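You operate a simulated robot arm through the tools that you are given. There is no shell and no other tool.

The job below is to be done with a simulated robot arm. You get a single attempt, and the scene is never put back.

Task
Fill the cream dish about half with sauce, sauce the yellow plantain chunk and shake cumin on the green one.
Fine: white squeeze bottle; put bottle and shaker back. Set down upright: white squeeze bottle, cumin shaker.

It is judged by the outcome, as a careful person would: the job done as asked, and still so three seconds after it is handed in. It fails if anything else is knocked over, pushed out of place, dropped, spilled or broken.

Robot
A 6-joint arm with a two-finger parallel gripper, fixed in place. Base frame: the origin is on the floor under the middle of its stand, x ahead of it, y to its left, z up; the work surface is at about z = 0.91. Lengths are in m, angles in rad, forces in N, time in s.
With the tool pointing down near the work surface it reaches from about 0.3 to 0.66 m from the base axis. Its first joint turns from -2.007 to 2.007 rad. Payload 3.43 kg.
Tool frame: the origin (TCP) lies between the finger pads and is the grasp point; the fingertips stand 0.034 m ahead of it; z points along the fingers, y is the line along which they close. Largest opening 0.128 m; finger width 0.024, thickness 0.012; the body of the gripper, 0.048 by 0.13 m, starts 0.096 m behind the TCP.
Orientation is that of the tool frame in the base frame, as a unit quaternion [w, x, y, z]. With the fingers straight down and closing along the base's y, the tool's x points along the base's -x, its y along +y and its z along -z.

Tools
- The arm moves only by the tool servo_tool. Its argument "steps" is a list of rows, each an object of numbers (a shift or turn left out is 0, a gripper value left out holds the last): "claw": the closure in counts, from 0 (fully open) to 255 (shut); "dx", "dy", "dz": the shift along the tool's x, y, z in m; "rx", "ry", "rz": the turn, a rotation vector about the tool's x, y, z in rad. In form: [{"claw": .., "dx": .., "dy": .., "dz": .., "rx": .., "ry": .., "rz": ..}, ...]. A call has 1 to 20 rows; each row shifts and turns the commanded pose from where the row before left it, along the tool's axes as they then stand. Each row takes 0.2 s and may step no farther than 0.05 m and 0.15 rad from the row before; otherwise, or with a gripper value out of range, the whole call is refused. A pose out of reach is approached as far as the arm can. The call stops where the force on the tool passes 40 N (or 10 N more than at its start, if that is more) or the arm is blocked; 0.2 s more then pass. Each finger travels about 0.153 m/s and halts on what it meets, pressing with about 32 N; the grip force reading is that of the motor and also rises with nothing between the fingers. The clock runs only during rows and for 0.2 s after the last one: add rows that do not move to give the fingers time. The reply holds the time, the measured pose of the TCP, the force on the tool along the base axes, the opening and the grip force, in the units named above and with some noise, with the torque about the TCP (base axes, N m) and any sound that the robot's microphone picked up, and new pictures: "pictures" is both (left out), scene, wrist or none.
- Cameras (640 x 400 px; columns grow to the right, rows downward): "scene" is fixed at [0.0506, -0.6522, 1.697]; the picture's right is [0.70, -0.72, 0.00], its down [-0.55, -0.54, -0.64] and it looks along [0.46, 0.45, -0.77] (base axes); focal length 345 px, centre (320, 200). "wrist" rides on the gripper at [0.076, -0.011, -0.16] in the tool frame; the picture's right is [0.15, 0.99, 0.00], its down [-0.88, 0.13, -0.46] and it looks along [-0.45, 0.07, 0.89] (tool axes); focal length 234 px, centre (320, 200). There is no depth. A picture from a camera that has moved, and an enlarged one, comes with that camera's place and axes in the base frame and with its lens.
- lift_body(by): slides the trunk up (or, below 0, down) by that many m; the arm rides with it, the base frame stays. It gives what a move gives, with no picture.
- close_up(camera, box): a new picture of the part [left, top, right, bottom] of that camera's present view, enlarged. It takes no simulated time.
- close_job(): hands the job in; it is judged then, once.

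Nothing tells you positions but the pictures and the camera data. Unless the task says otherwise, let go and move clear before handing in.

The tools are called after "Emit:" by a JSON object that holds its "name" and its "arguments". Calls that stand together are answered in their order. servo_tool: Moves the arm, as the interface text tells. Its arguments: {"type":"object","properties":{"steps":{"type":"array","items":{"type":"object","properties":{"claw":{"type":"number"},"dx":{"type":"number"},"dy":{"type":"number"},"dz":{"type":"number"},"rx":{"type":"number"},"ry":{"type":"number"},"rz":{"type":"number"}}}},"pictures":{"type":"string","enum":["both","scene","wrist","none"]}},"required":["steps"]} The other tools are called the same way: lift_body (by) moves the trunk up or down; close_up (camera, box) takes an enlarged picture of a part of a camera's view; close_job () hands the job in.

At the start:

```text
time_s: 0.0
ee_pos: [0.4071, -0.1747, 1.3054]
orientation: [0.0, 0.0, 1.0, 0.0]
contact_force: [-0.2, 0.1, -0.1]
wrist_torque: [0.02, 0.02, 0.01]
opening: 0.1281
finger_force: 0.1
trunk travel left (down, up): [-0.925, 0.065]
```

scene: 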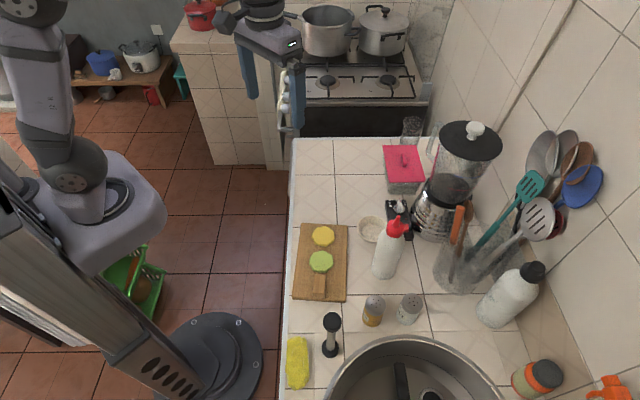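
wrist: 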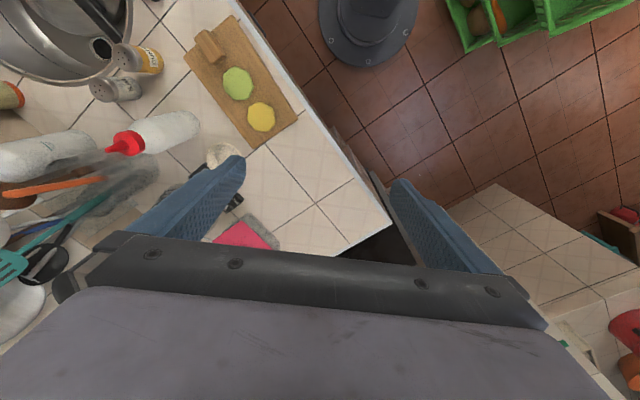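

I see a counter with a cutting board holding a yellow and a green chunk, a cream dish near the white squeeze bottle with a red cap, and two shakers beside the sink. I'll take enlarged pictures first to tell them apart.

Emit:
{"name": "close_up", "arguments": {"camera": "scene", "box": [280, 190, 440, 290]}}

Emit:
{"name": "close_up", "arguments": {"camera": "scene", "box": [280, 270, 440, 370]}}

Emit:
{"name": "close_up", "arguments": {"camera": "wrist", "box": [80, 20, 320, 170]}}

Emit:
{"name": "close_up", "arguments": {"camera": "scene", "box": [360, 110, 600, 260]}}

```text
4.00 times, centred on (360, 240) of scene
camera zoom: at [0.0506, -0.6522, 1.697], right [0.7, -0.72, 0.0], down [-0.55, -0.54, -0.64], along [0.46, 0.45, -0.77], focal length 1380 px, centre (160, 40)
```

zoom: 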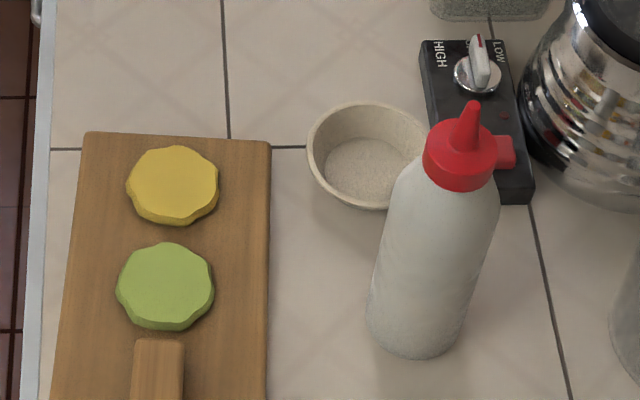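

```text
4.00 times, centred on (360, 320) of scene
camera zoom: at [0.0506, -0.6522, 1.697], right [0.7, -0.72, 0.0], down [-0.55, -0.54, -0.64], along [0.46, 0.45, -0.77], focal length 1380 px, centre (160, -280)
```

zoom: 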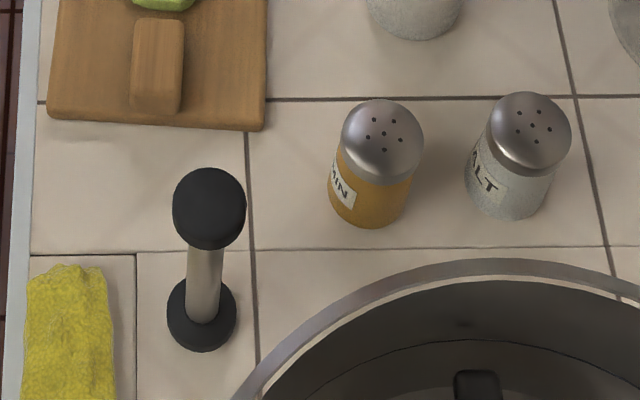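

```text
2.67 times, centred on (200, 95) of wrist
camera zoom: at [0.3313, -0.1856, 1.4628], right [-0.15, 0.99, 0.0], down [0.88, 0.13, 0.46], along [0.45, 0.07, -0.89], focal length 624 px, centre (640, 480)
```

zoom: 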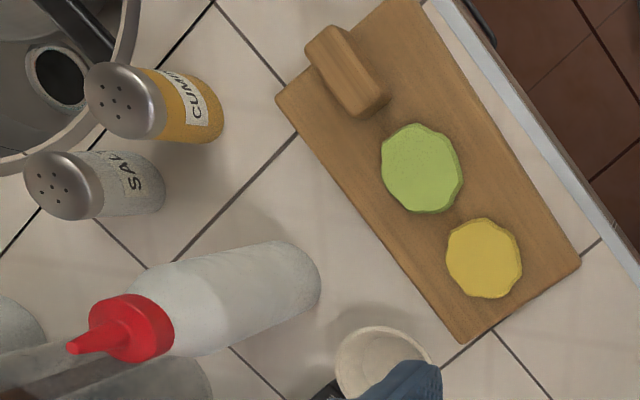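

```text
2.67 times, centred on (480, 185) of scene
camera zoom: at [0.0506, -0.6522, 1.697], right [0.7, -0.72, 0.0], down [-0.55, -0.54, -0.64], along [0.46, 0.45, -0.77], focal length 920 px, centre (-107, 240)
```

zoom: 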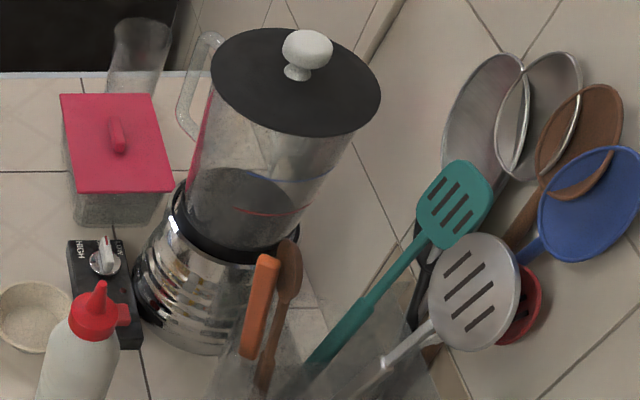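

The orange shaker is labelled CUMIN and the grey one SALT; the squeeze bottle (red cap) stands near (0.466, -0.47) and the dish near (0.526, -0.383). I'll look closer at the bottle cap and the dish before moving.

Emit:
{"name": "close_up", "arguments": {"camera": "scene", "box": [365, 205, 429, 245]}}

Emit:
{"name": "close_up", "arguments": {"camera": "scene", "box": [340, 285, 436, 345]}}

Emit:
{"name": "close_up", "arguments": {"camera": "scene", "box": [0, 0, 320, 200]}}

```text
10.00 times, centred on (397, 225) of scene
camera zoom: at [0.0506, -0.6522, 1.697], right [0.7, -0.72, 0.0], down [-0.55, -0.54, -0.64], along [0.46, 0.45, -0.77], focal length 3450 px, centre (-450, -50)
```

zoom: 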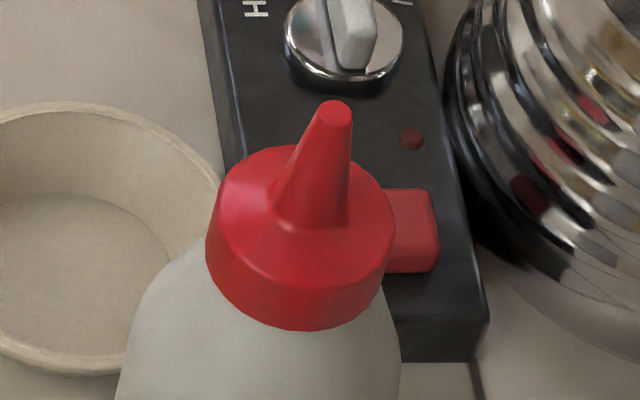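

```text
6.67 times, centred on (388, 315) of scene
camera zoom: at [0.0506, -0.6522, 1.697], right [0.7, -0.72, 0.0], down [-0.55, -0.54, -0.64], along [0.46, 0.45, -0.77], focal length 2300 px, centre (-133, -567)
```

zoom: 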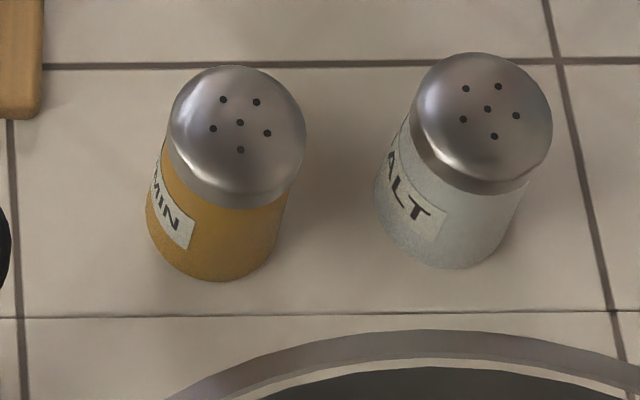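

```text
2.00 times, centred on (160, 100) of scene
camera zoom: at [0.0506, -0.6522, 1.697], right [0.7, -0.72, 0.0], down [-0.55, -0.54, -0.64], along [0.46, 0.45, -0.77], focal length 690 px, centre (640, 400)
```

zoom: 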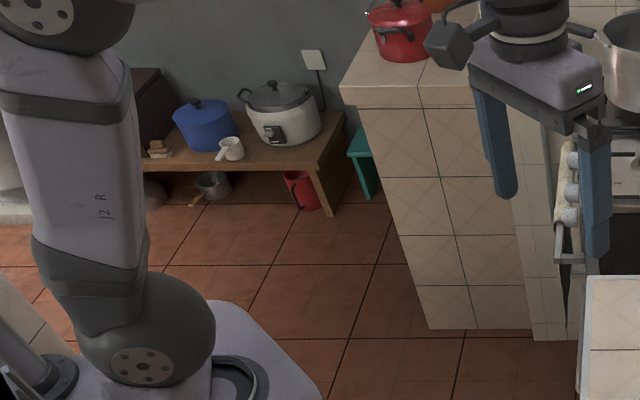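

The red tab is just part of the cap; the bottle is about 0.065 m wide and 0.226 m tall. I'll turn the gripper about its axis toward the counter azimuth (−45°), camera side outward, to check the wrist range in free air.

Emit:
{"name": "servo_tool", "arguments": {"steps": [{"rz": -0.147}, {"rz": -0.147}, {"rz": -0.147}, {"rz": -0.147}, {"rz": -0.147}, {"rz": -0.147}, {"rz": -0.147}, {"rz": -0.147}, {"rz": -0.147}, {"rz": -0.147}, {"rz": -0.147}, {"rz": -0.147}, {"rz": -0.147}, {"rz": -0.147}, {"rz": -0.147}, {"rz": -0.151}], "pictures": "both"}}

```text
time_s: 3.4
ee_pos: [0.4062, -0.1746, 1.3032]
orientation: [0.0, 0.924, -0.382, 0.0]
contact_force: [0.5, 0.1, -0.6]
wrist_torque: [-0.01, -0.02, 0.03]
opening: 0.1282
finger_force: 0.0
trunk travel left (down, up): [-0.925, 0.065]
camera wrist: at [0.4689, -0.2199, 1.4628], right [-0.59, -0.8, 0.0], down [-0.72, 0.53, 0.46], along [-0.37, 0.27, -0.89], focal length 234 px, centre (320, 200)
```

scene: 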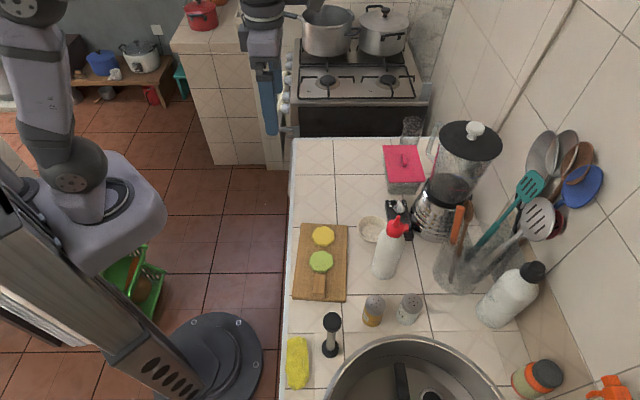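
wrist: 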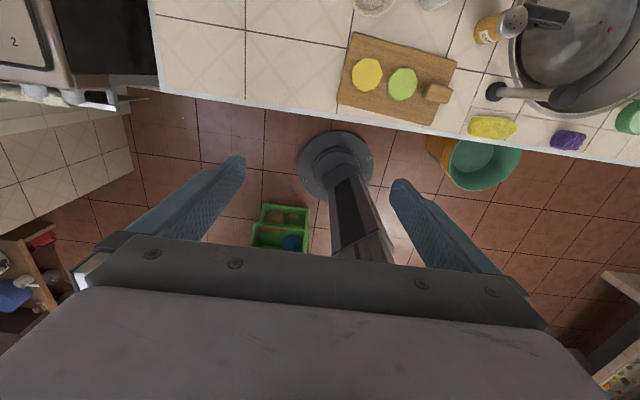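

The wrist has the range I need. Next I move over the counter above the board and pitch the tool to about 20° below horizontal, pointing outward.

Emit:
{"name": "servo_tool", "arguments": {"steps": [{"dx": 0.0239, "dy": 0.0327, "dz": 0.0106}, {"dx": 0.0239, "dy": 0.0327, "dz": 0.0106}, {"dx": 0.0239, "dy": 0.0327, "dz": 0.0106}, {"dx": 0.0239, "dy": 0.0327, "dz": 0.0106}, {"dx": 0.0239, "dy": 0.0327, "dz": 0.0106}, {"ry": 0.1358}, {"ry": 0.1358}, {"ry": 0.1358}, {"ry": 0.1358}, {"ry": 0.1358}, {"ry": 0.1358}, {"ry": 0.1358}, {"ry": 0.1358}, {"ry": 0.1358}, {}], "pictures": "both"}}

```text
time_s: 6.6
ee_pos: [0.4224, -0.3103, 1.2438]
orientation: [0.198, 0.817, -0.351, 0.413]
contact_force: [-0.3, 0.3, -0.2]
wrist_torque: [-0.02, -0.02, 0.0]
opening: 0.128
finger_force: 0.1
out of reach, approached as far as the arm can: row 3, 4, 5, 13, 14
trunk travel left (down, up): [-0.925, 0.065]
camera wrist: at [0.3763, -0.2369, 1.3973], right [-0.67, -0.73, 0.15], down [-0.7, 0.55, -0.45], along [0.24, -0.41, -0.88], focal length 234 px, centre (320, 200)
```

scene: 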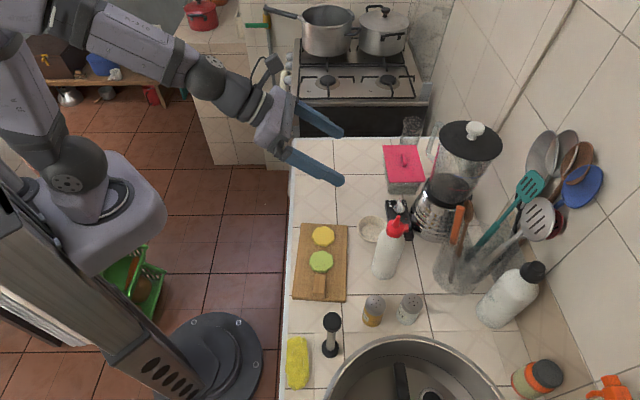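
wrist: 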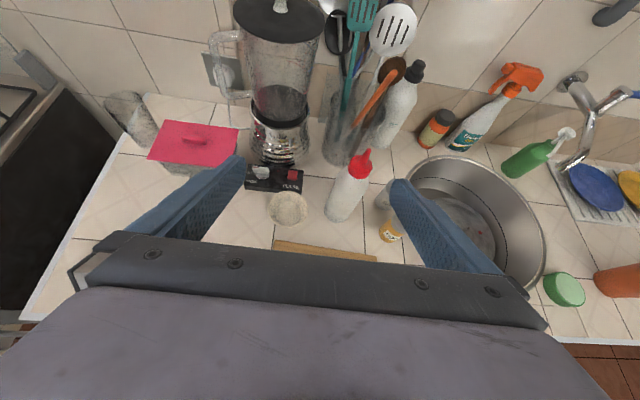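

Some rows were unreachable, most likely because the last wrist joint is near its limit in this camera-outward roll. I'll look at the arm's shape before choosing a better configuration.

Emit:
{"name": "close_up", "arguments": {"camera": "scene", "box": [0, 0, 352, 220]}}

```text
1.82 times, centred on (176, 110) of scene
camera zoom: at [0.0506, -0.6522, 1.697], right [0.7, -0.72, 0.0], down [-0.55, -0.54, -0.64], along [0.46, 0.45, -0.77], focal length 627 px, centre (582, 364)
```

zoom: 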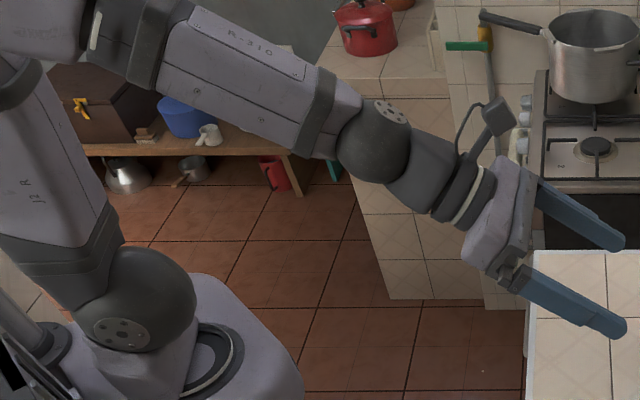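

The arm's forearm and tool are lined up (wrist singularity) and the last joint is near its limit. I'll undo the pitch and roll back so the camera side faces the base, which puts the last joint mid-range.

Emit:
{"name": "servo_tool", "arguments": {"steps": [{"ry": -0.1358}, {"ry": -0.1358}, {"ry": -0.1358}, {"ry": -0.1358}, {"ry": -0.1358}, {"ry": -0.1358}, {"ry": -0.1358}, {"rz": 0.149}, {"rz": 0.149}, {"rz": 0.149}, {"rz": 0.149}, {"rz": 0.149}, {"rz": 0.149}, {"rz": 0.149}, {"rz": 0.149}, {"rz": 0.149}, {"rz": 0.149}, {"rz": 0.149}], "pictures": "none"}}

Emit:
{"name": "servo_tool", "arguments": {"steps": [{"rz": 0.149}, {"rz": 0.149}, {"rz": 0.149}, {"rz": 0.149}, {"rz": 0.149}, {"rz": 0.149}, {"rz": 0.149}, {"rz": 0.149}, {"rz": 0.149}, {"rz": 0.149}, {}], "pictures": "none"}}

```text
time_s: 10.4
ee_pos: [0.4178, -0.3155, 1.2447]
orientation: [-0.006, -0.32, 0.946, -0.042]
contact_force: [0.6, -0.4, 0.2]
wrist_torque: [-0.01, 0.0, -0.01]
opening: 0.128
finger_force: 0.0
out of reach, approached as far as the arm can: row 1
trunk travel left (down, up): [-0.925, 0.065]
```

```text
time_s: 12.8
ee_pos: [0.4195, -0.3159, 1.2442]
orientation: [0.024, 0.405, 0.913, -0.036]
contact_force: [-0.3, 0.0, -1.3]
wrist_torque: [0.0, -0.01, 0.01]
opening: 0.1281
finger_force: 0.0
trunk travel left (down, up): [-0.925, 0.065]
```

Now the tool points nearly down with a small tilt error. I'll level it, align it with azimuth −45° and shift sideways, then pitch outward to about −30°.

Emit:
{"name": "servo_tool", "arguments": {"steps": [{"rz": -0.049, "rx": -0.046, "ry": 0.073, "dx": 0.0, "dy": -0.0}, {"dx": -0.002, "dy": -0.025}, {"dx": -0.002, "dy": -0.025}, {"dx": -0.002, "dy": -0.024}, {"ry": -0.131}, {"ry": -0.131}, {"ry": -0.131}, {"ry": -0.131}, {"ry": -0.131}, {"ry": -0.131}, {"ry": -0.131}, {"ry": -0.131}, {}], "pictures": "both"}}

```text
time_s: 15.6
ee_pos: [0.3804, -0.3633, 1.2428]
orientation: [0.417, 0.332, 0.833, -0.149]
contact_force: [0.6, -0.3, -0.4]
wrist_torque: [0.02, 0.03, 0.02]
opening: 0.128
finger_force: 0.1
out of reach, approached as far as the arm can: row 12
trunk travel left (down, up): [-0.925, 0.065]
camera wrist: at [0.2442, -0.2549, 1.2787], right [0.61, 0.79, -0.09], down [0.2, -0.04, 0.98], along [0.77, -0.61, -0.18], focal length 234 px, centre (320, 200)
```

scene: 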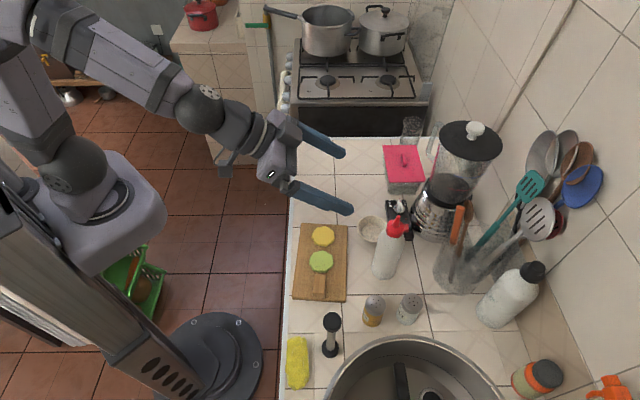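
wrist: 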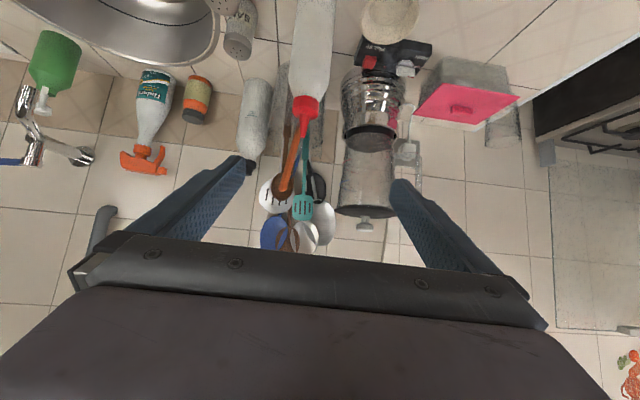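

The wrist joint won't bend past straight, so I need the trunk lower to point the tool nearly horizontal at counter height. The gripper hangs over the board with nothing tall below it, so I'll lower in stages.

Emit:
{"name": "lift_body", "arguments": {"by": -0.18}}

```text
time_s: 17.6
ee_pos: [0.3803, -0.3629, 1.0631]
orientation: [0.419, 0.332, 0.832, -0.15]
contact_force: [-0.1, -0.6, 0.1]
wrist_torque: [0.01, -0.04, 0.01]
opening: 0.1279
finger_force: 0.0
trunk travel left (down, up): [-0.745, 0.245]
```

Trunk lowered cleanly. I raise the tool a little and fix its alignment, then lower again.

Emit:
{"name": "servo_tool", "arguments": {"steps": [{"dx": -0.0319, "dy": 0.0011, "dz": -0.0242}, {"dx": -0.0319, "dy": 0.0011, "dz": -0.0242}, {"dx": -0.0319, "dy": 0.0011, "dz": -0.0242}, {"rx": 0.049, "ry": -0.039, "dy": -0.012}, {}], "pictures": "none"}}

Emit:
{"name": "lift_body", "arguments": {"by": -0.15}}

Emit:
{"name": "servo_tool", "arguments": {"steps": [{"dx": -0.04, "dz": -0.028}, {"dx": -0.04, "dz": -0.028}, {"dx": -0.04, "dz": -0.028}, {}], "pictures": "both"}}

```text
time_s: 18.8
ee_pos: [0.3719, -0.3712, 1.183]
orientation: [0.426, 0.339, 0.82, -0.177]
contact_force: [1.1, 0.6, -1.1]
wrist_torque: [0.01, -0.02, 0.01]
opening: 0.1279
finger_force: 0.0
trunk travel left (down, up): [-0.745, 0.245]
```

```text
time_s: 20.6
ee_pos: [0.3738, -0.372, 1.0337]
orientation: [0.426, 0.339, 0.82, -0.176]
contact_force: [0.0, -0.4, 0.0]
wrist_torque: [-0.02, -0.02, 0.0]
opening: 0.128
finger_force: 0.1
trunk travel left (down, up): [-0.595, 0.395]
```

```text
time_s: 21.6
ee_pos: [0.3729, -0.371, 1.179]
orientation: [0.426, 0.339, 0.821, -0.175]
contact_force: [0.6, 0.3, -0.1]
wrist_torque: [-0.01, -0.02, -0.01]
opening: 0.1279
finger_force: 0.0
trunk travel left (down, up): [-0.595, 0.395]
camera wrist: at [0.2416, -0.2568, 1.2098], right [0.64, 0.76, -0.12], down [0.19, 0.0, 0.98], along [0.75, -0.65, -0.14], focal length 234 px, centre (320, 200)
```

scene: 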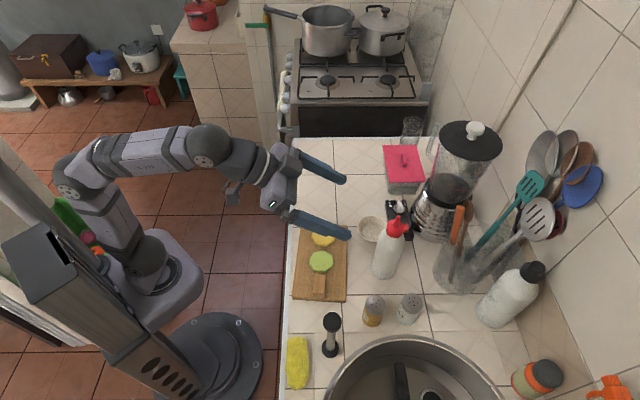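
wrist: 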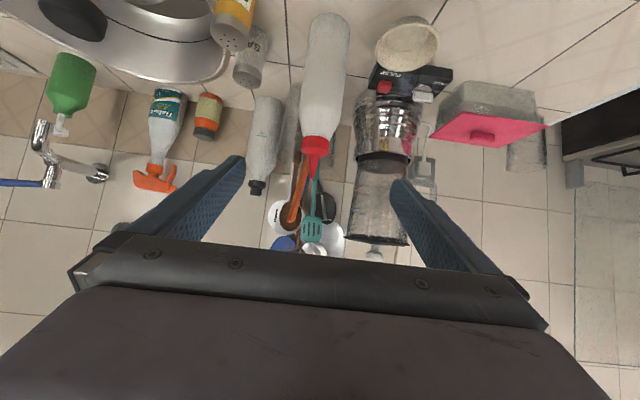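

The scheme works; the wrist view puts the bottle axis at about (0.466, −0.468). I continue lowering the trunk in two more stages.

Emit:
{"name": "lift_body", "arguments": {"by": -0.14}}

Emit:
{"name": "servo_tool", "arguments": {"steps": [{"dx": -0.04, "dz": -0.028}, {"dx": -0.04, "dz": -0.028}, {}], "pictures": "none"}}

Emit:
{"name": "lift_body", "arguments": {"by": -0.1}}

```text
time_s: 23.2
ee_pos: [0.3732, -0.3713, 1.0401]
orientation: [0.426, 0.339, 0.82, -0.177]
contact_force: [-0.2, -0.2, -0.2]
wrist_torque: [0.02, 0.02, 0.0]
opening: 0.1283
finger_force: 0.1
trunk travel left (down, up): [-0.455, 0.535]
```

```text
time_s: 24.0
ee_pos: [0.3723, -0.3711, 1.1389]
orientation: [0.426, 0.338, 0.821, -0.175]
contact_force: [0.3, 0.2, -0.1]
wrist_torque: [0.01, -0.02, 0.02]
opening: 0.1281
finger_force: 0.0
trunk travel left (down, up): [-0.455, 0.535]
```

```text
time_s: 25.4
ee_pos: [0.3727, -0.3725, 1.0392]
orientation: [0.426, 0.339, 0.82, -0.176]
contact_force: [-0.4, 0.3, -0.1]
wrist_torque: [0.0, 0.01, -0.02]
opening: 0.128
finger_force: 0.0
trunk travel left (down, up): [-0.355, 0.635]
```

Trunk is now low enough. I pitch to −30°, partly close the fingers and drop to grasp height in front of the bottle.

Emit:
{"name": "servo_tool", "arguments": {"steps": [{"ry": -0.087, "claw": 40}, {"dx": 0.0253, "dz": 0.0146, "dy": -0.0016}, {}], "pictures": "both"}}

```text
time_s: 26.1
ee_pos: [0.3717, -0.3719, 1.0096]
orientation: [0.462, 0.331, 0.801, -0.19]
contact_force: [-0.1, -0.2, 0.2]
wrist_torque: [0.02, 0.01, 0.05]
opening: 0.1078
finger_force: 0.0
trunk travel left (down, up): [-0.355, 0.635]
camera wrist: at [0.2387, -0.2571, 1.0237], right [0.65, 0.75, -0.13], down [0.13, 0.06, 0.99], along [0.75, -0.66, -0.06], focal length 234 px, centre (320, 200)
```

scene: 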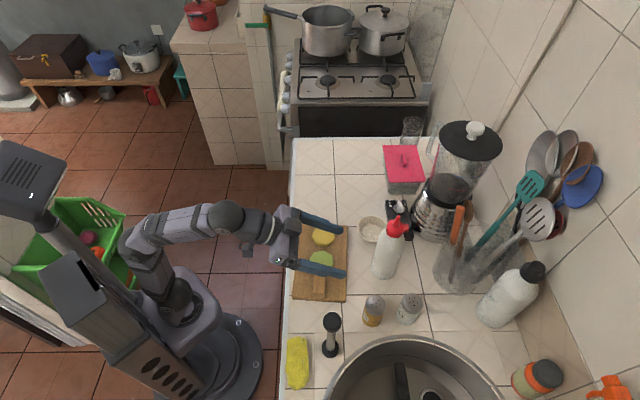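
wrist: 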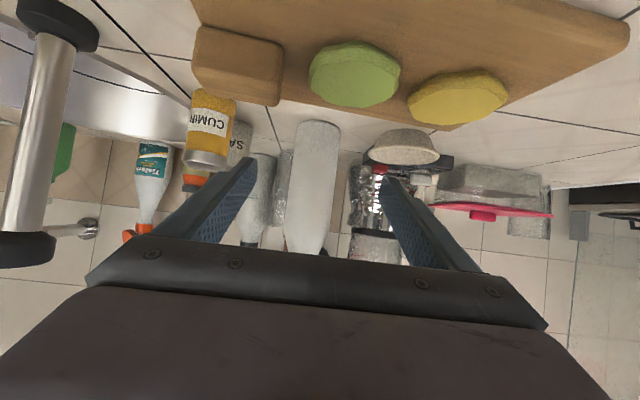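

The bottle sits between the finger lines with the fingers clear of the dish and board. I advance so the grasp point is on the bottle's axis.

Emit:
{"name": "servo_tool", "arguments": {"steps": [{"dx": -0.0167, "dz": 0.0289, "dy": -0.0007}, {"dx": -0.0167, "dz": 0.0289, "dy": -0.0007}, {"dx": -0.0167, "dz": 0.0289, "dy": -0.0007}, {}], "pictures": "both"}}

Emit:
{"name": "close_up", "arguments": {"camera": "scene", "box": [280, 190, 440, 290]}}

```text
time_s: 27.1
ee_pos: [0.441, -0.4454, 1.0095]
orientation: [0.461, 0.331, 0.801, -0.191]
contact_force: [0.3, -0.3, -0.1]
wrist_torque: [-0.01, -0.03, 0.01]
opening: 0.1078
finger_force: 0.0
trunk travel left (down, up): [-0.355, 0.635]
camera wrist: at [0.3084, -0.3293, 1.0236], right [0.65, 0.75, -0.13], down [0.13, 0.06, 0.99], along [0.75, -0.66, -0.06], focal length 234 px, centre (320, 200)
```

scene: 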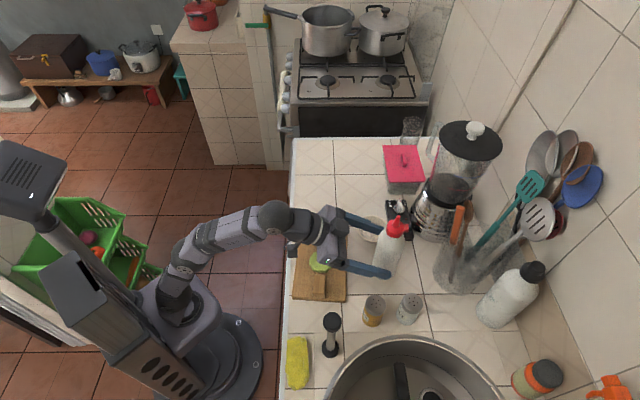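
wrist: 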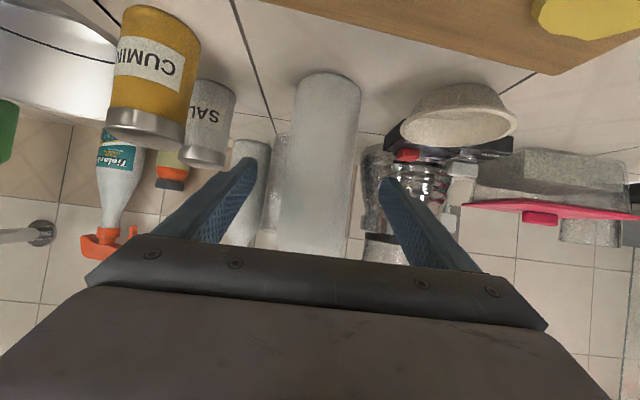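

```text
4.00 times, centred on (360, 240) of scene
camera zoom: at [0.0506, -0.6522, 1.697], right [0.7, -0.72, 0.0], down [-0.55, -0.54, -0.64], along [0.46, 0.45, -0.77], focal length 1380 px, centre (160, 40)
```

zoom: 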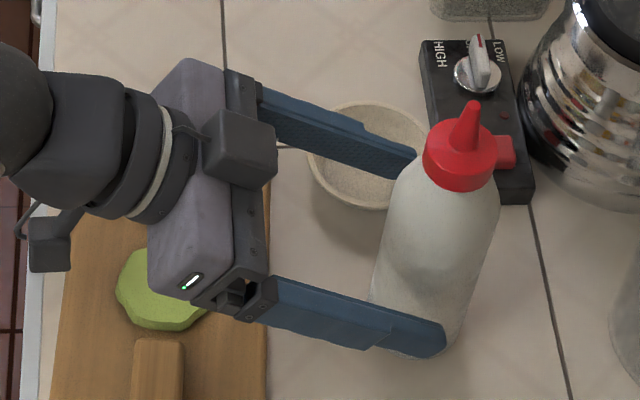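

The bottle is centred between the fingers. I advance the last 3.4 cm and close slowly to just about touching width.

Emit:
{"name": "servo_tool", "arguments": {"steps": [{"dx": -0.0085, "dz": 0.0147}, {"dx": -0.0085, "dz": 0.0147}, {}, {"claw": 105}, {}], "pictures": "both"}}

Emit:
{"name": "close_up", "arguments": {"camera": "scene", "box": [280, 190, 440, 290]}}

```text
time_s: 28.4
ee_pos: [0.4608, -0.4642, 1.0019]
orientation: [0.461, 0.331, 0.801, -0.191]
contact_force: [-0.6, -0.1, -0.3]
wrist_torque: [0.0, 0.0, -0.04]
opening: 0.0754
finger_force: 0.0
out of reach, approached as far as the arm can: row 2
trunk travel left (down, up): [-0.355, 0.635]
camera wrist: at [0.3275, -0.3482, 1.0161], right [0.65, 0.75, -0.13], down [0.13, 0.06, 0.99], along [0.75, -0.66, -0.06], focal length 234 px, centre (320, 200)
```

scene: 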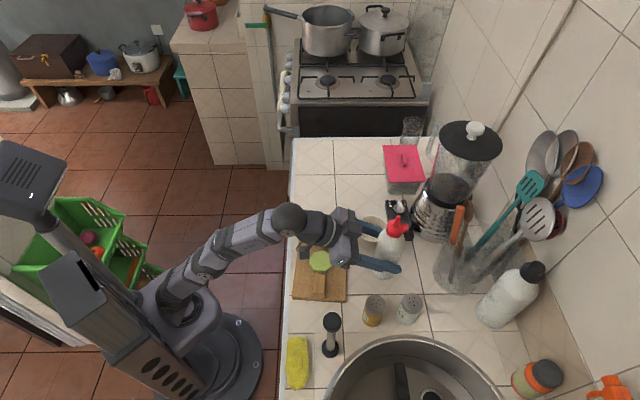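
wrist: 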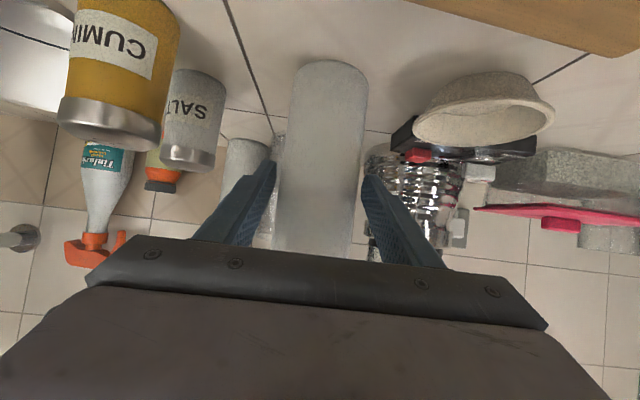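

```text
4.00 times, centred on (360, 240) of scene
camera zoom: at [0.0506, -0.6522, 1.697], right [0.7, -0.72, 0.0], down [-0.55, -0.54, -0.64], along [0.46, 0.45, -0.77], focal length 1380 px, centre (160, 40)
```

zoom: 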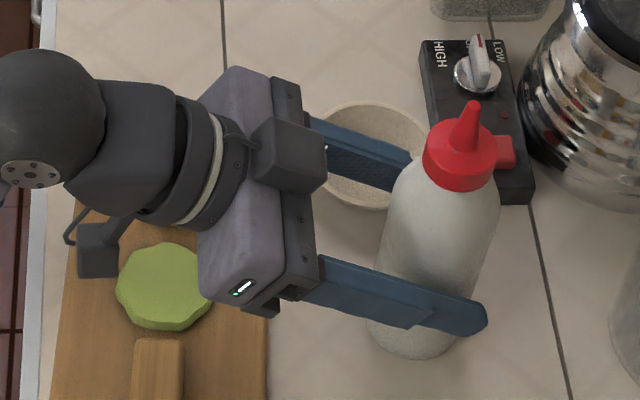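

I'm about 9 mm short of the axis because of reach, which is fine for the pads. Now I close in small increments to find contact.

Emit:
{"name": "servo_tool", "arguments": {"steps": [{"claw": 114}, {}], "pictures": "none"}}

Emit:
{"name": "servo_tool", "arguments": {"steps": [{"claw": 119}, {}], "pictures": "none"}}

Emit:
{"name": "servo_tool", "arguments": {"steps": [{"claw": 123}, {}], "pictures": "both"}}

```text
time_s: 28.9
ee_pos: [0.46, -0.4632, 1.0022]
orientation: [0.46, 0.332, 0.801, -0.192]
contact_force: [0.4, -0.4, -0.1]
wrist_torque: [-0.03, 0.0, -0.01]
opening: 0.0708
finger_force: 0.0
trunk travel left (down, up): [-0.355, 0.635]
```

```text
time_s: 29.6
ee_pos: [0.4595, -0.4641, 1.001]
orientation: [0.461, 0.332, 0.801, -0.192]
contact_force: [0.5, -0.1, 0.4]
wrist_torque: [0.02, 0.01, 0.0]
opening: 0.0683
finger_force: 0.1
trunk travel left (down, up): [-0.355, 0.635]
```

```text
time_s: 30.1
ee_pos: [0.46, -0.4641, 1.0023]
orientation: [0.461, 0.331, 0.801, -0.191]
contact_force: [0.3, -0.2, -0.1]
wrist_torque: [-0.01, 0.03, -0.01]
opening: 0.0665
finger_force: 0.2
trunk travel left (down, up): [-0.355, 0.635]
camera wrist: at [0.3274, -0.3482, 1.0161], right [0.65, 0.75, -0.13], down [0.13, 0.06, 0.99], along [0.75, -0.66, -0.06], focal length 234 px, centre (320, 200)
```

scene: 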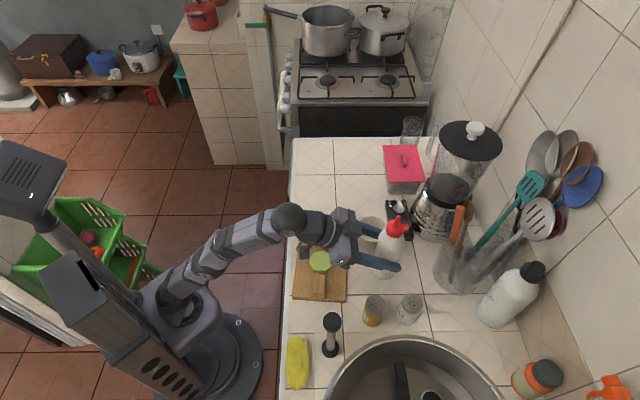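
wrist: 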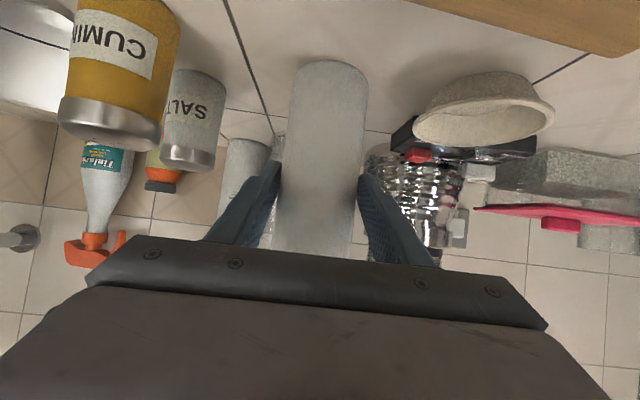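

Still barely no contact at 0.0665 m. I keep closing a few counts at a time.

Emit:
{"name": "servo_tool", "arguments": {"steps": [{"claw": 126}, {}], "pictures": "none"}}

Emit:
{"name": "servo_tool", "arguments": {"steps": [{"claw": 129}, {}], "pictures": "none"}}

Emit:
{"name": "servo_tool", "arguments": {"steps": [{"claw": 132}, {}], "pictures": "none"}}

```text
time_s: 30.8
ee_pos: [0.4606, -0.4634, 1.0016]
orientation: [0.461, 0.332, 0.8, -0.192]
contact_force: [0.3, 0.1, 0.5]
wrist_torque: [-0.04, -0.01, -0.02]
opening: 0.0646
finger_force: 0.0
trunk travel left (down, up): [-0.355, 0.635]
```

```text
time_s: 31.4
ee_pos: [0.4602, -0.465, 1.0025]
orientation: [0.462, 0.331, 0.801, -0.19]
contact_force: [0.0, 0.1, 0.3]
wrist_torque: [0.0, -0.01, -0.02]
opening: 0.0633
finger_force: 0.0
trunk travel left (down, up): [-0.355, 0.635]
```

```text
time_s: 31.9
ee_pos: [0.4604, -0.4638, 1.0024]
orientation: [0.461, 0.331, 0.801, -0.191]
contact_force: [-1.6, -1.3, 0.8]
wrist_torque: [0.0, 0.01, -0.01]
opening: 0.0626
finger_force: 0.9
trunk travel left (down, up): [-0.355, 0.635]
```

Contact begins at about 0.0625 m. I tighten gently and watch the force.

Emit:
{"name": "servo_tool", "arguments": {"steps": [{"claw": 135}, {}, {}], "pictures": "none"}}

Emit:
{"name": "servo_tool", "arguments": {"steps": [{"claw": 138}, {}, {}], "pictures": "both"}}

```text
time_s: 32.8
ee_pos: [0.4605, -0.4642, 1.0017]
orientation: [0.462, 0.33, 0.801, -0.19]
contact_force: [-1.0, -1.4, -0.2]
wrist_torque: [-0.02, 0.05, -0.02]
opening: 0.0611
finger_force: 0.8
trunk travel left (down, up): [-0.355, 0.635]
```

```text
time_s: 33.5
ee_pos: [0.4598, -0.4652, 1.0012]
orientation: [0.461, 0.331, 0.801, -0.191]
contact_force: [-1.3, 0.2, -0.5]
wrist_torque: [0.05, -0.05, 0.0]
opening: 0.0598
finger_force: 11.6
trunk travel left (down, up): [-0.355, 0.635]
camera wrist: at [0.3273, -0.3482, 1.0161], right [0.65, 0.75, -0.13], down [0.13, 0.06, 0.99], along [0.75, -0.66, -0.06], focal length 234 px, centre (320, 200)
```

scene: 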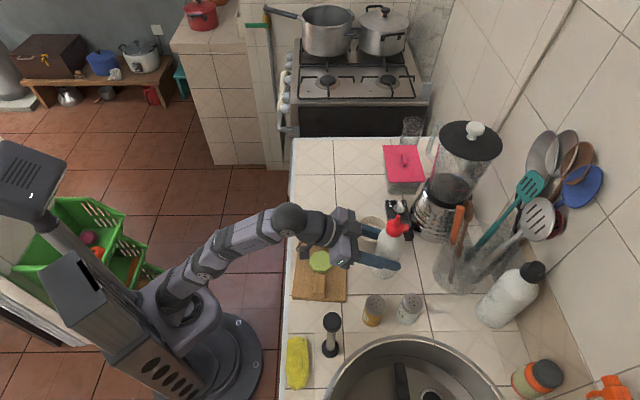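
wrist: 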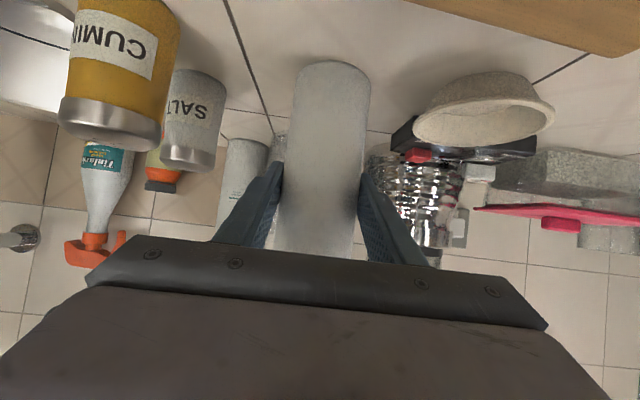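

Both fingers now hold the bottle at roughly 12 N. I lift it with the trunk by a few centimetres and check that it stays upright in the grip.

Emit:
{"name": "lift_body", "arguments": {"by": 0.04}}

Emit:
{"name": "servo_tool", "arguments": {"steps": [{}], "pictures": "both"}}

Emit:
{"name": "close_up", "arguments": {"camera": "scene", "box": [300, 170, 460, 270]}}

```text
time_s: 34.4
ee_pos: [0.4597, -0.4646, 1.0429]
orientation: [0.462, 0.331, 0.8, -0.191]
contact_force: [-0.6, -0.2, -0.1]
wrist_torque: [0.02, -0.04, -0.03]
opening: 0.0597
finger_force: 1.3
trunk travel left (down, up): [-0.395, 0.595]
```

```text
time_s: 34.8
ee_pos: [0.4591, -0.4636, 1.0429]
orientation: [0.461, 0.331, 0.801, -0.191]
contact_force: [0.6, 0.6, 1.6]
wrist_torque: [0.04, -0.05, 0.02]
opening: 0.0597
finger_force: 11.5
trunk travel left (down, up): [-0.395, 0.595]
camera wrist: at [0.3273, -0.348, 1.0563], right [0.65, 0.75, -0.13], down [0.13, 0.06, 0.99], along [0.75, -0.66, -0.06], focal length 234 px, centre (320, 200)
```

scene: 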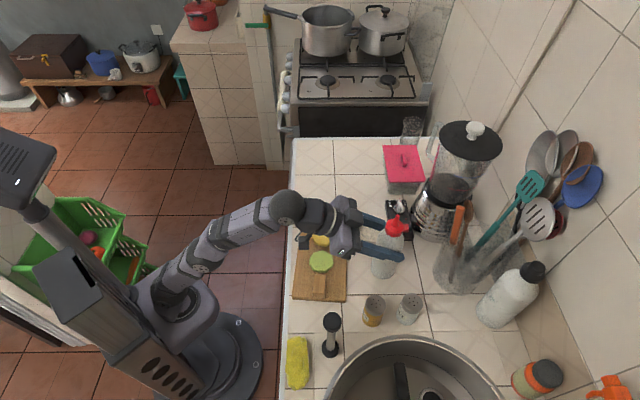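
wrist: 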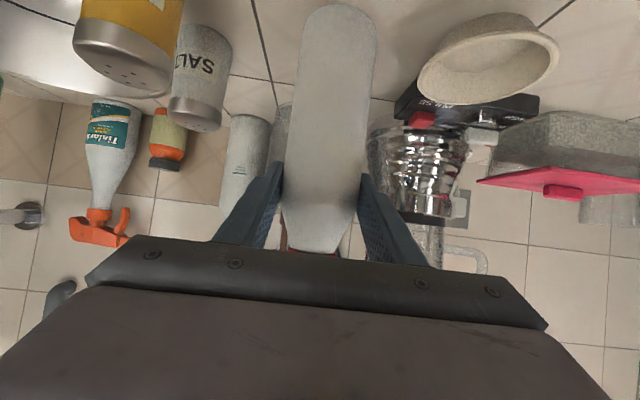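

```text
4.00 times, centred on (380, 220) of scene
camera zoom: at [0.0506, -0.6522, 1.697], right [0.7, -0.72, 0.0], down [-0.55, -0.54, -0.64], along [0.46, 0.45, -0.77], focal length 1380 px, centre (80, 120)
```

zoom: 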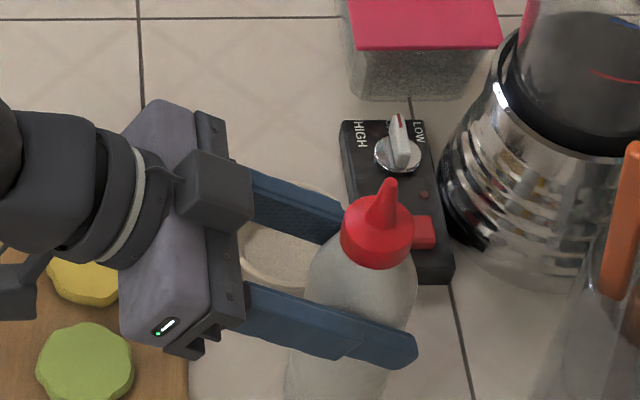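

The bottle slipped through and stayed standing on the counter; the grip was too light. I go back down 4 cm and squeeze a bit more.

Emit:
{"name": "lift_body", "arguments": {"by": -0.04}}

Emit:
{"name": "servo_tool", "arguments": {"steps": [{"claw": 142}, {}, {}], "pictures": "none"}}

Emit:
{"name": "servo_tool", "arguments": {"steps": [{"claw": 146}, {}, {}], "pictures": "both"}}

```text
time_s: 35.6
ee_pos: [0.4608, -0.464, 1.0007]
orientation: [0.46, 0.332, 0.801, -0.19]
contact_force: [0.3, 0.9, -0.5]
wrist_torque: [0.06, -0.02, -0.05]
opening: 0.0601
finger_force: 0.8
trunk travel left (down, up): [-0.355, 0.635]
```

```text
time_s: 36.4
ee_pos: [0.4601, -0.4639, 1.0018]
orientation: [0.46, 0.332, 0.801, -0.191]
contact_force: [-0.9, -0.4, -0.6]
wrist_torque: [0.02, 0.02, 0.02]
opening: 0.0586
finger_force: 31.5
trunk travel left (down, up): [-0.355, 0.635]
```

```text
time_s: 37.2
ee_pos: [0.4605, -0.4657, 1.0019]
orientation: [0.461, 0.331, 0.801, -0.191]
contact_force: [-0.8, -1.1, -0.3]
wrist_torque: [0.06, 0.02, 0.01]
opening: 0.0587
finger_force: 32.7
trunk travel left (down, up): [-0.355, 0.635]
camera wrist: at [0.3277, -0.3484, 1.0159], right [0.65, 0.75, -0.13], down [0.13, 0.06, 0.99], along [0.75, -0.66, -0.06], focal length 234 px, centre (320, 200)
```

scene: 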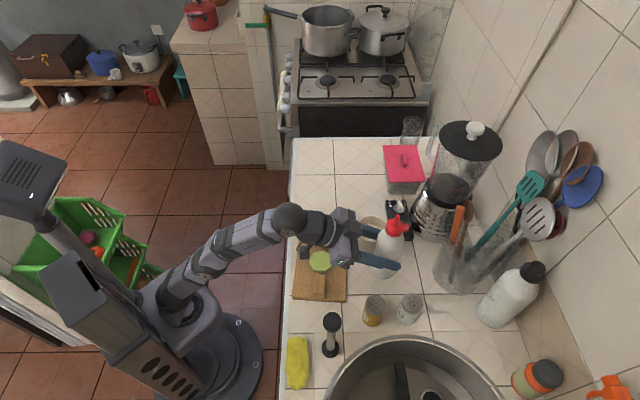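
wrist: 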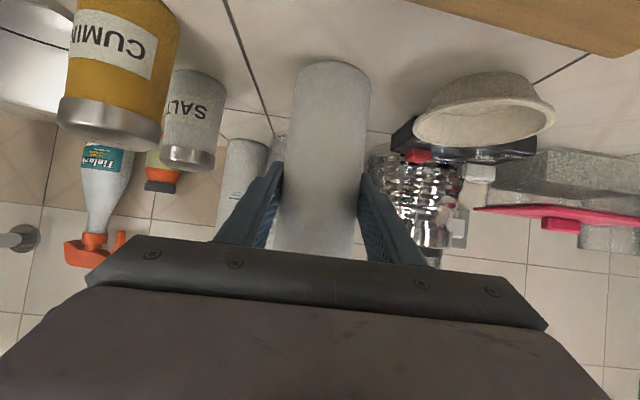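

The fingers saturate at 0.0586 m with 32 N, so the bottle is firm and held now. I lift by 4 cm and check again.

Emit:
{"name": "lift_body", "arguments": {"by": 0.04}}

Emit:
{"name": "servo_tool", "arguments": {"steps": [{}], "pictures": "both"}}

```text
time_s: 38.0
ee_pos: [0.4598, -0.4644, 1.0418]
orientation: [0.46, 0.331, 0.801, -0.19]
contact_force: [0.3, 0.5, -3.7]
wrist_torque: [0.05, 0.04, 0.02]
opening: 0.0588
finger_force: 32.4
trunk travel left (down, up): [-0.395, 0.595]
```

```text
time_s: 38.4
ee_pos: [0.4591, -0.4643, 1.0404]
orientation: [0.46, 0.332, 0.801, -0.19]
contact_force: [0.2, -0.2, -3.5]
wrist_torque: [0.01, 0.02, 0.02]
opening: 0.0585
finger_force: 31.6
trunk travel left (down, up): [-0.395, 0.595]
camera wrist: at [0.3277, -0.3484, 1.0558], right [0.65, 0.75, -0.13], down [0.13, 0.06, 0.99], along [0.75, -0.66, -0.06], focal length 234 px, centre (320, 200)
```

scene: 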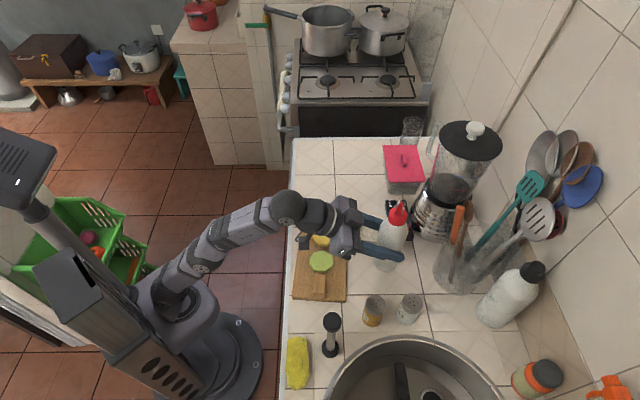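
wrist: 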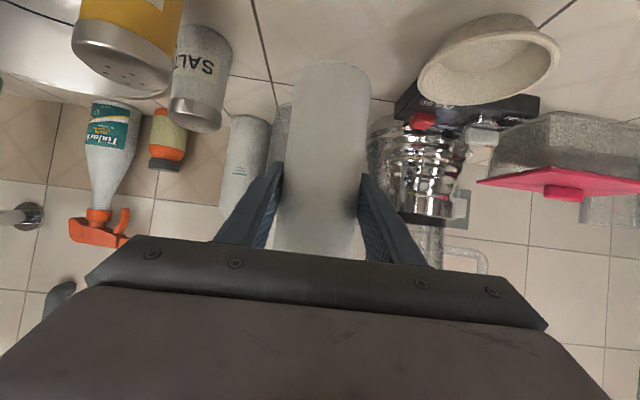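

Lifted cleanly this time (about 3.6 N of weight). I check the nozzle tip's position in the raised pose to calibrate it.

Emit:
{"name": "close_up", "arguments": {"camera": "scene", "box": [340, 180, 468, 260]}}

Emit:
{"name": "close_up", "arguments": {"camera": "wrist", "box": [380, 0, 620, 150]}}

```text
5.00 times, centred on (404, 220) of scene
camera zoom: at [0.0506, -0.6522, 1.697], right [0.7, -0.72, 0.0], down [-0.55, -0.54, -0.64], along [0.46, 0.45, -0.77], focal length 1725 px, centre (-100, 100)
```

zoom: 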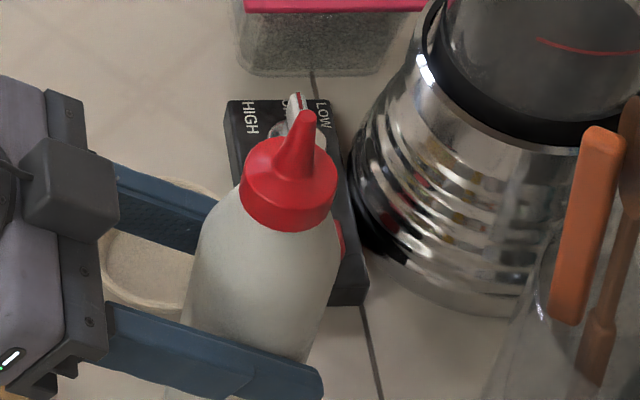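

```text
2.67 times, centred on (500, 75) of wrist
camera zoom: at [0.3277, -0.3484, 1.0558], right [0.65, 0.75, -0.13], down [0.13, 0.06, 0.99], along [0.75, -0.66, -0.06], focal length 624 px, centre (-160, 533)
```

zoom: 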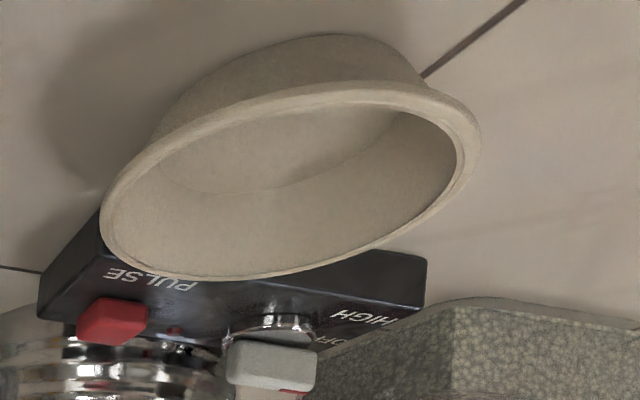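

The "red tab" was the blender's pulse button. The blender stands right behind the dish (about (0.66, −0.47)), so I will come in with the tool turned toward azimuth −60° and roll the nozzle toward the dish. First raise the bottle, then yaw and pitch.

Emit:
{"name": "lift_body", "arguments": {"by": 0.06}}

Emit:
{"name": "servo_tool", "arguments": {"steps": [{"rx": 0.0567, "rz": 0.0327, "ry": -0.0873, "dx": -0.003, "dy": -0.0073, "dz": 0.0015}, {"rx": 0.0567, "rz": 0.0327, "ry": -0.0873, "dx": -0.003, "dy": -0.0073, "dz": 0.0015}, {"rx": 0.0567, "rz": 0.0327, "ry": -0.0873, "dx": -0.003, "dy": -0.0073, "dz": 0.0015}, {"rx": 0.0567, "rz": 0.0327, "ry": -0.0873, "dx": -0.003, "dy": -0.0073, "dz": 0.0015}, {}], "pictures": "both"}}

```text
time_s: 39.4
ee_pos: [0.4598, -0.4642, 1.1015]
orientation: [0.461, 0.331, 0.801, -0.19]
contact_force: [0.6, -0.2, -2.6]
wrist_torque: [0.01, 0.02, 0.0]
opening: 0.0586
finger_force: 32.2
trunk travel left (down, up): [-0.455, 0.535]
```

```text
time_s: 40.6
ee_pos: [0.4444, -0.4909, 1.1095]
orientation: [0.564, 0.394, 0.658, -0.305]
contact_force: [0.6, -1.0, -3.5]
wrist_torque: [-0.02, 0.01, 0.02]
opening: 0.0588
finger_force: 32.2
trunk travel left (down, up): [-0.455, 0.535]
camera wrist: at [0.3506, -0.3486, 1.063], right [0.84, 0.53, -0.1], down [-0.07, 0.3, 0.95], along [0.53, -0.8, 0.29], focal length 234 px, centre (320, 200)
```

scene: 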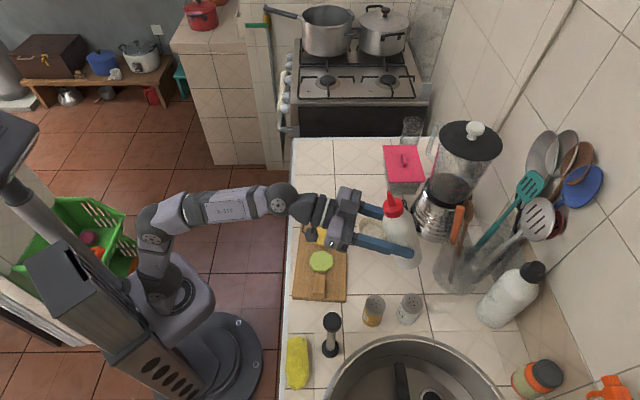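
wrist: 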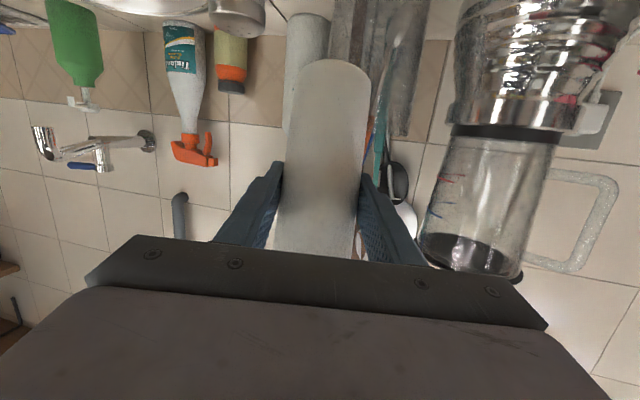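

Orientation reached with the bottle secure. Now I roll the bottle 80° so the nozzle swings over the dish, still pointing slightly up.

Emit:
{"name": "servo_tool", "arguments": {"steps": [{"rz": -0.14}, {"rz": -0.14}, {"rz": -0.14}, {"rz": -0.14}, {"rz": -0.14}, {"rz": -0.14}, {"rz": -0.14}, {"rz": -0.14}, {"rz": -0.14}, {"rz": -0.14}], "pictures": "both"}}

Emit:
{"name": "close_up", "arguments": {"camera": "scene", "box": [300, 170, 460, 270]}}

```text
time_s: 42.8
ee_pos: [0.4455, -0.4918, 1.1116]
orientation: [0.234, -0.124, 0.758, -0.596]
contact_force: [0.6, -0.3, -3.9]
wrist_torque: [0.02, 0.02, 0.0]
opening: 0.0588
finger_force: 32.4
trunk travel left (down, up): [-0.455, 0.535]
camera wrist: at [0.2978, -0.3947, 1.1336], right [-0.04, 0.19, -0.98], down [0.54, 0.83, 0.14], along [0.84, -0.52, -0.13], focal length 234 px, centre (320, 200)
```

scene: 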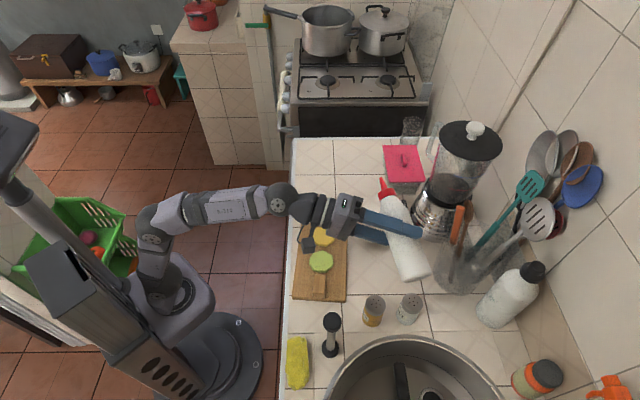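
wrist: 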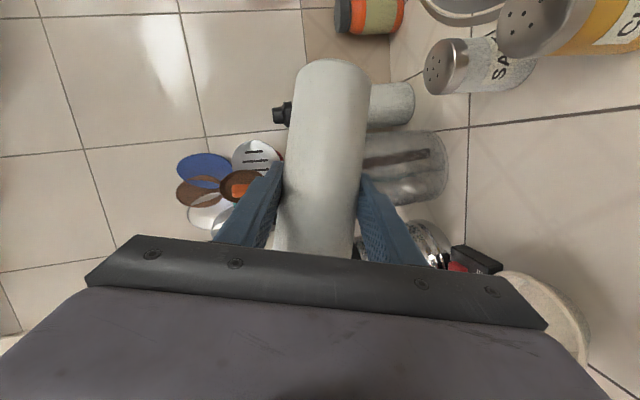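

```text
4.00 times, centred on (380, 220) of scene
camera zoom: at [0.0506, -0.6522, 1.697], right [0.7, -0.72, 0.0], down [-0.55, -0.54, -0.64], along [0.46, 0.45, -0.77], focal length 1380 px, centre (80, 120)
```

zoom: 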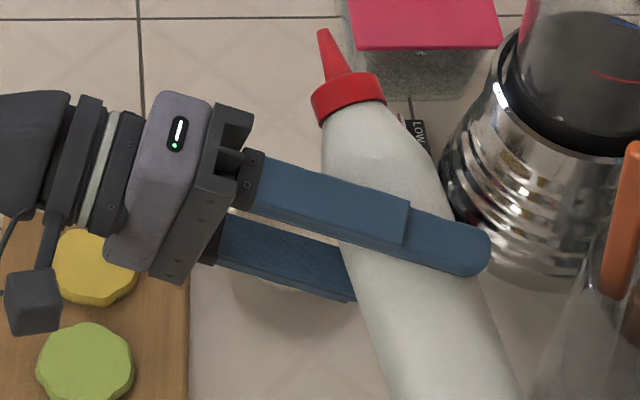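

The nozzle tip tracks my estimate, about over the dish centre at z ≈ 1.15. I pitch the tool up to about +10° around the tip, then roll further past horizontal while lowering the tip over the dish.

Emit:
{"name": "servo_tool", "arguments": {"steps": [{"rx": 0.1146, "ry": -0.0202, "dx": -0.0013, "dy": -0.0075, "dz": 0.0025}, {"rx": 0.1146, "ry": -0.0202, "dx": -0.0013, "dy": -0.0075, "dz": 0.0025}, {"rx": 0.1146, "ry": -0.0202, "dx": -0.0013, "dy": -0.0075, "dz": 0.0025}, {}], "pictures": "scene"}}

Emit:
{"name": "close_up", "arguments": {"camera": "scene", "box": [300, 170, 460, 270]}}

```text
time_s: 43.8
ee_pos: [0.4443, -0.5002, 1.127]
orientation: [-0.263, 0.098, -0.662, 0.695]
contact_force: [-0.1, 0.5, -3.7]
wrist_torque: [0.0, -0.04, 0.01]
opening: 0.0586
finger_force: 32.6
out of reach, approached as far as the arm can: row 3
trunk travel left (down, up): [-0.455, 0.535]
```

scene: 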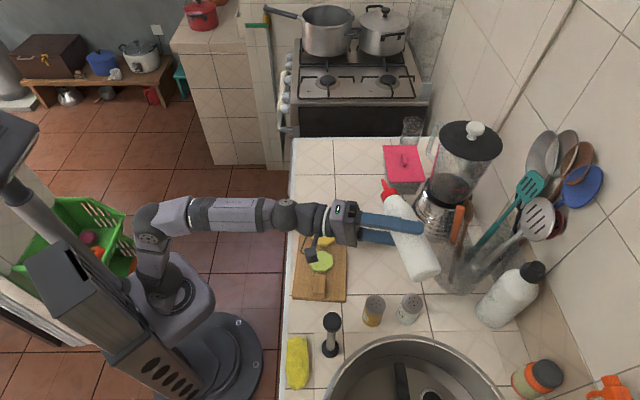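

```text
4.00 times, centred on (380, 220) of scene
camera zoom: at [0.0506, -0.6522, 1.697], right [0.7, -0.72, 0.0], down [-0.55, -0.54, -0.64], along [0.46, 0.45, -0.77], focal length 1380 px, centre (80, 120)
```

zoom: 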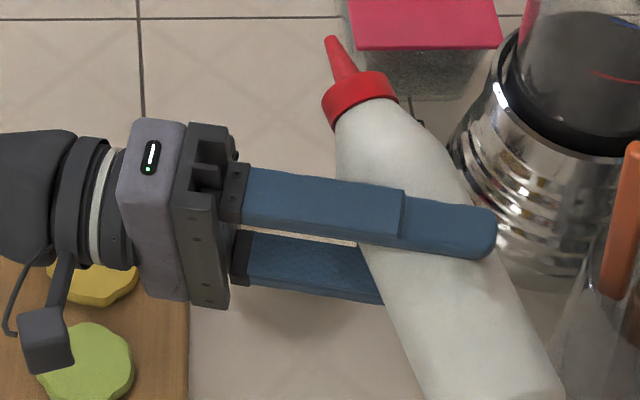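

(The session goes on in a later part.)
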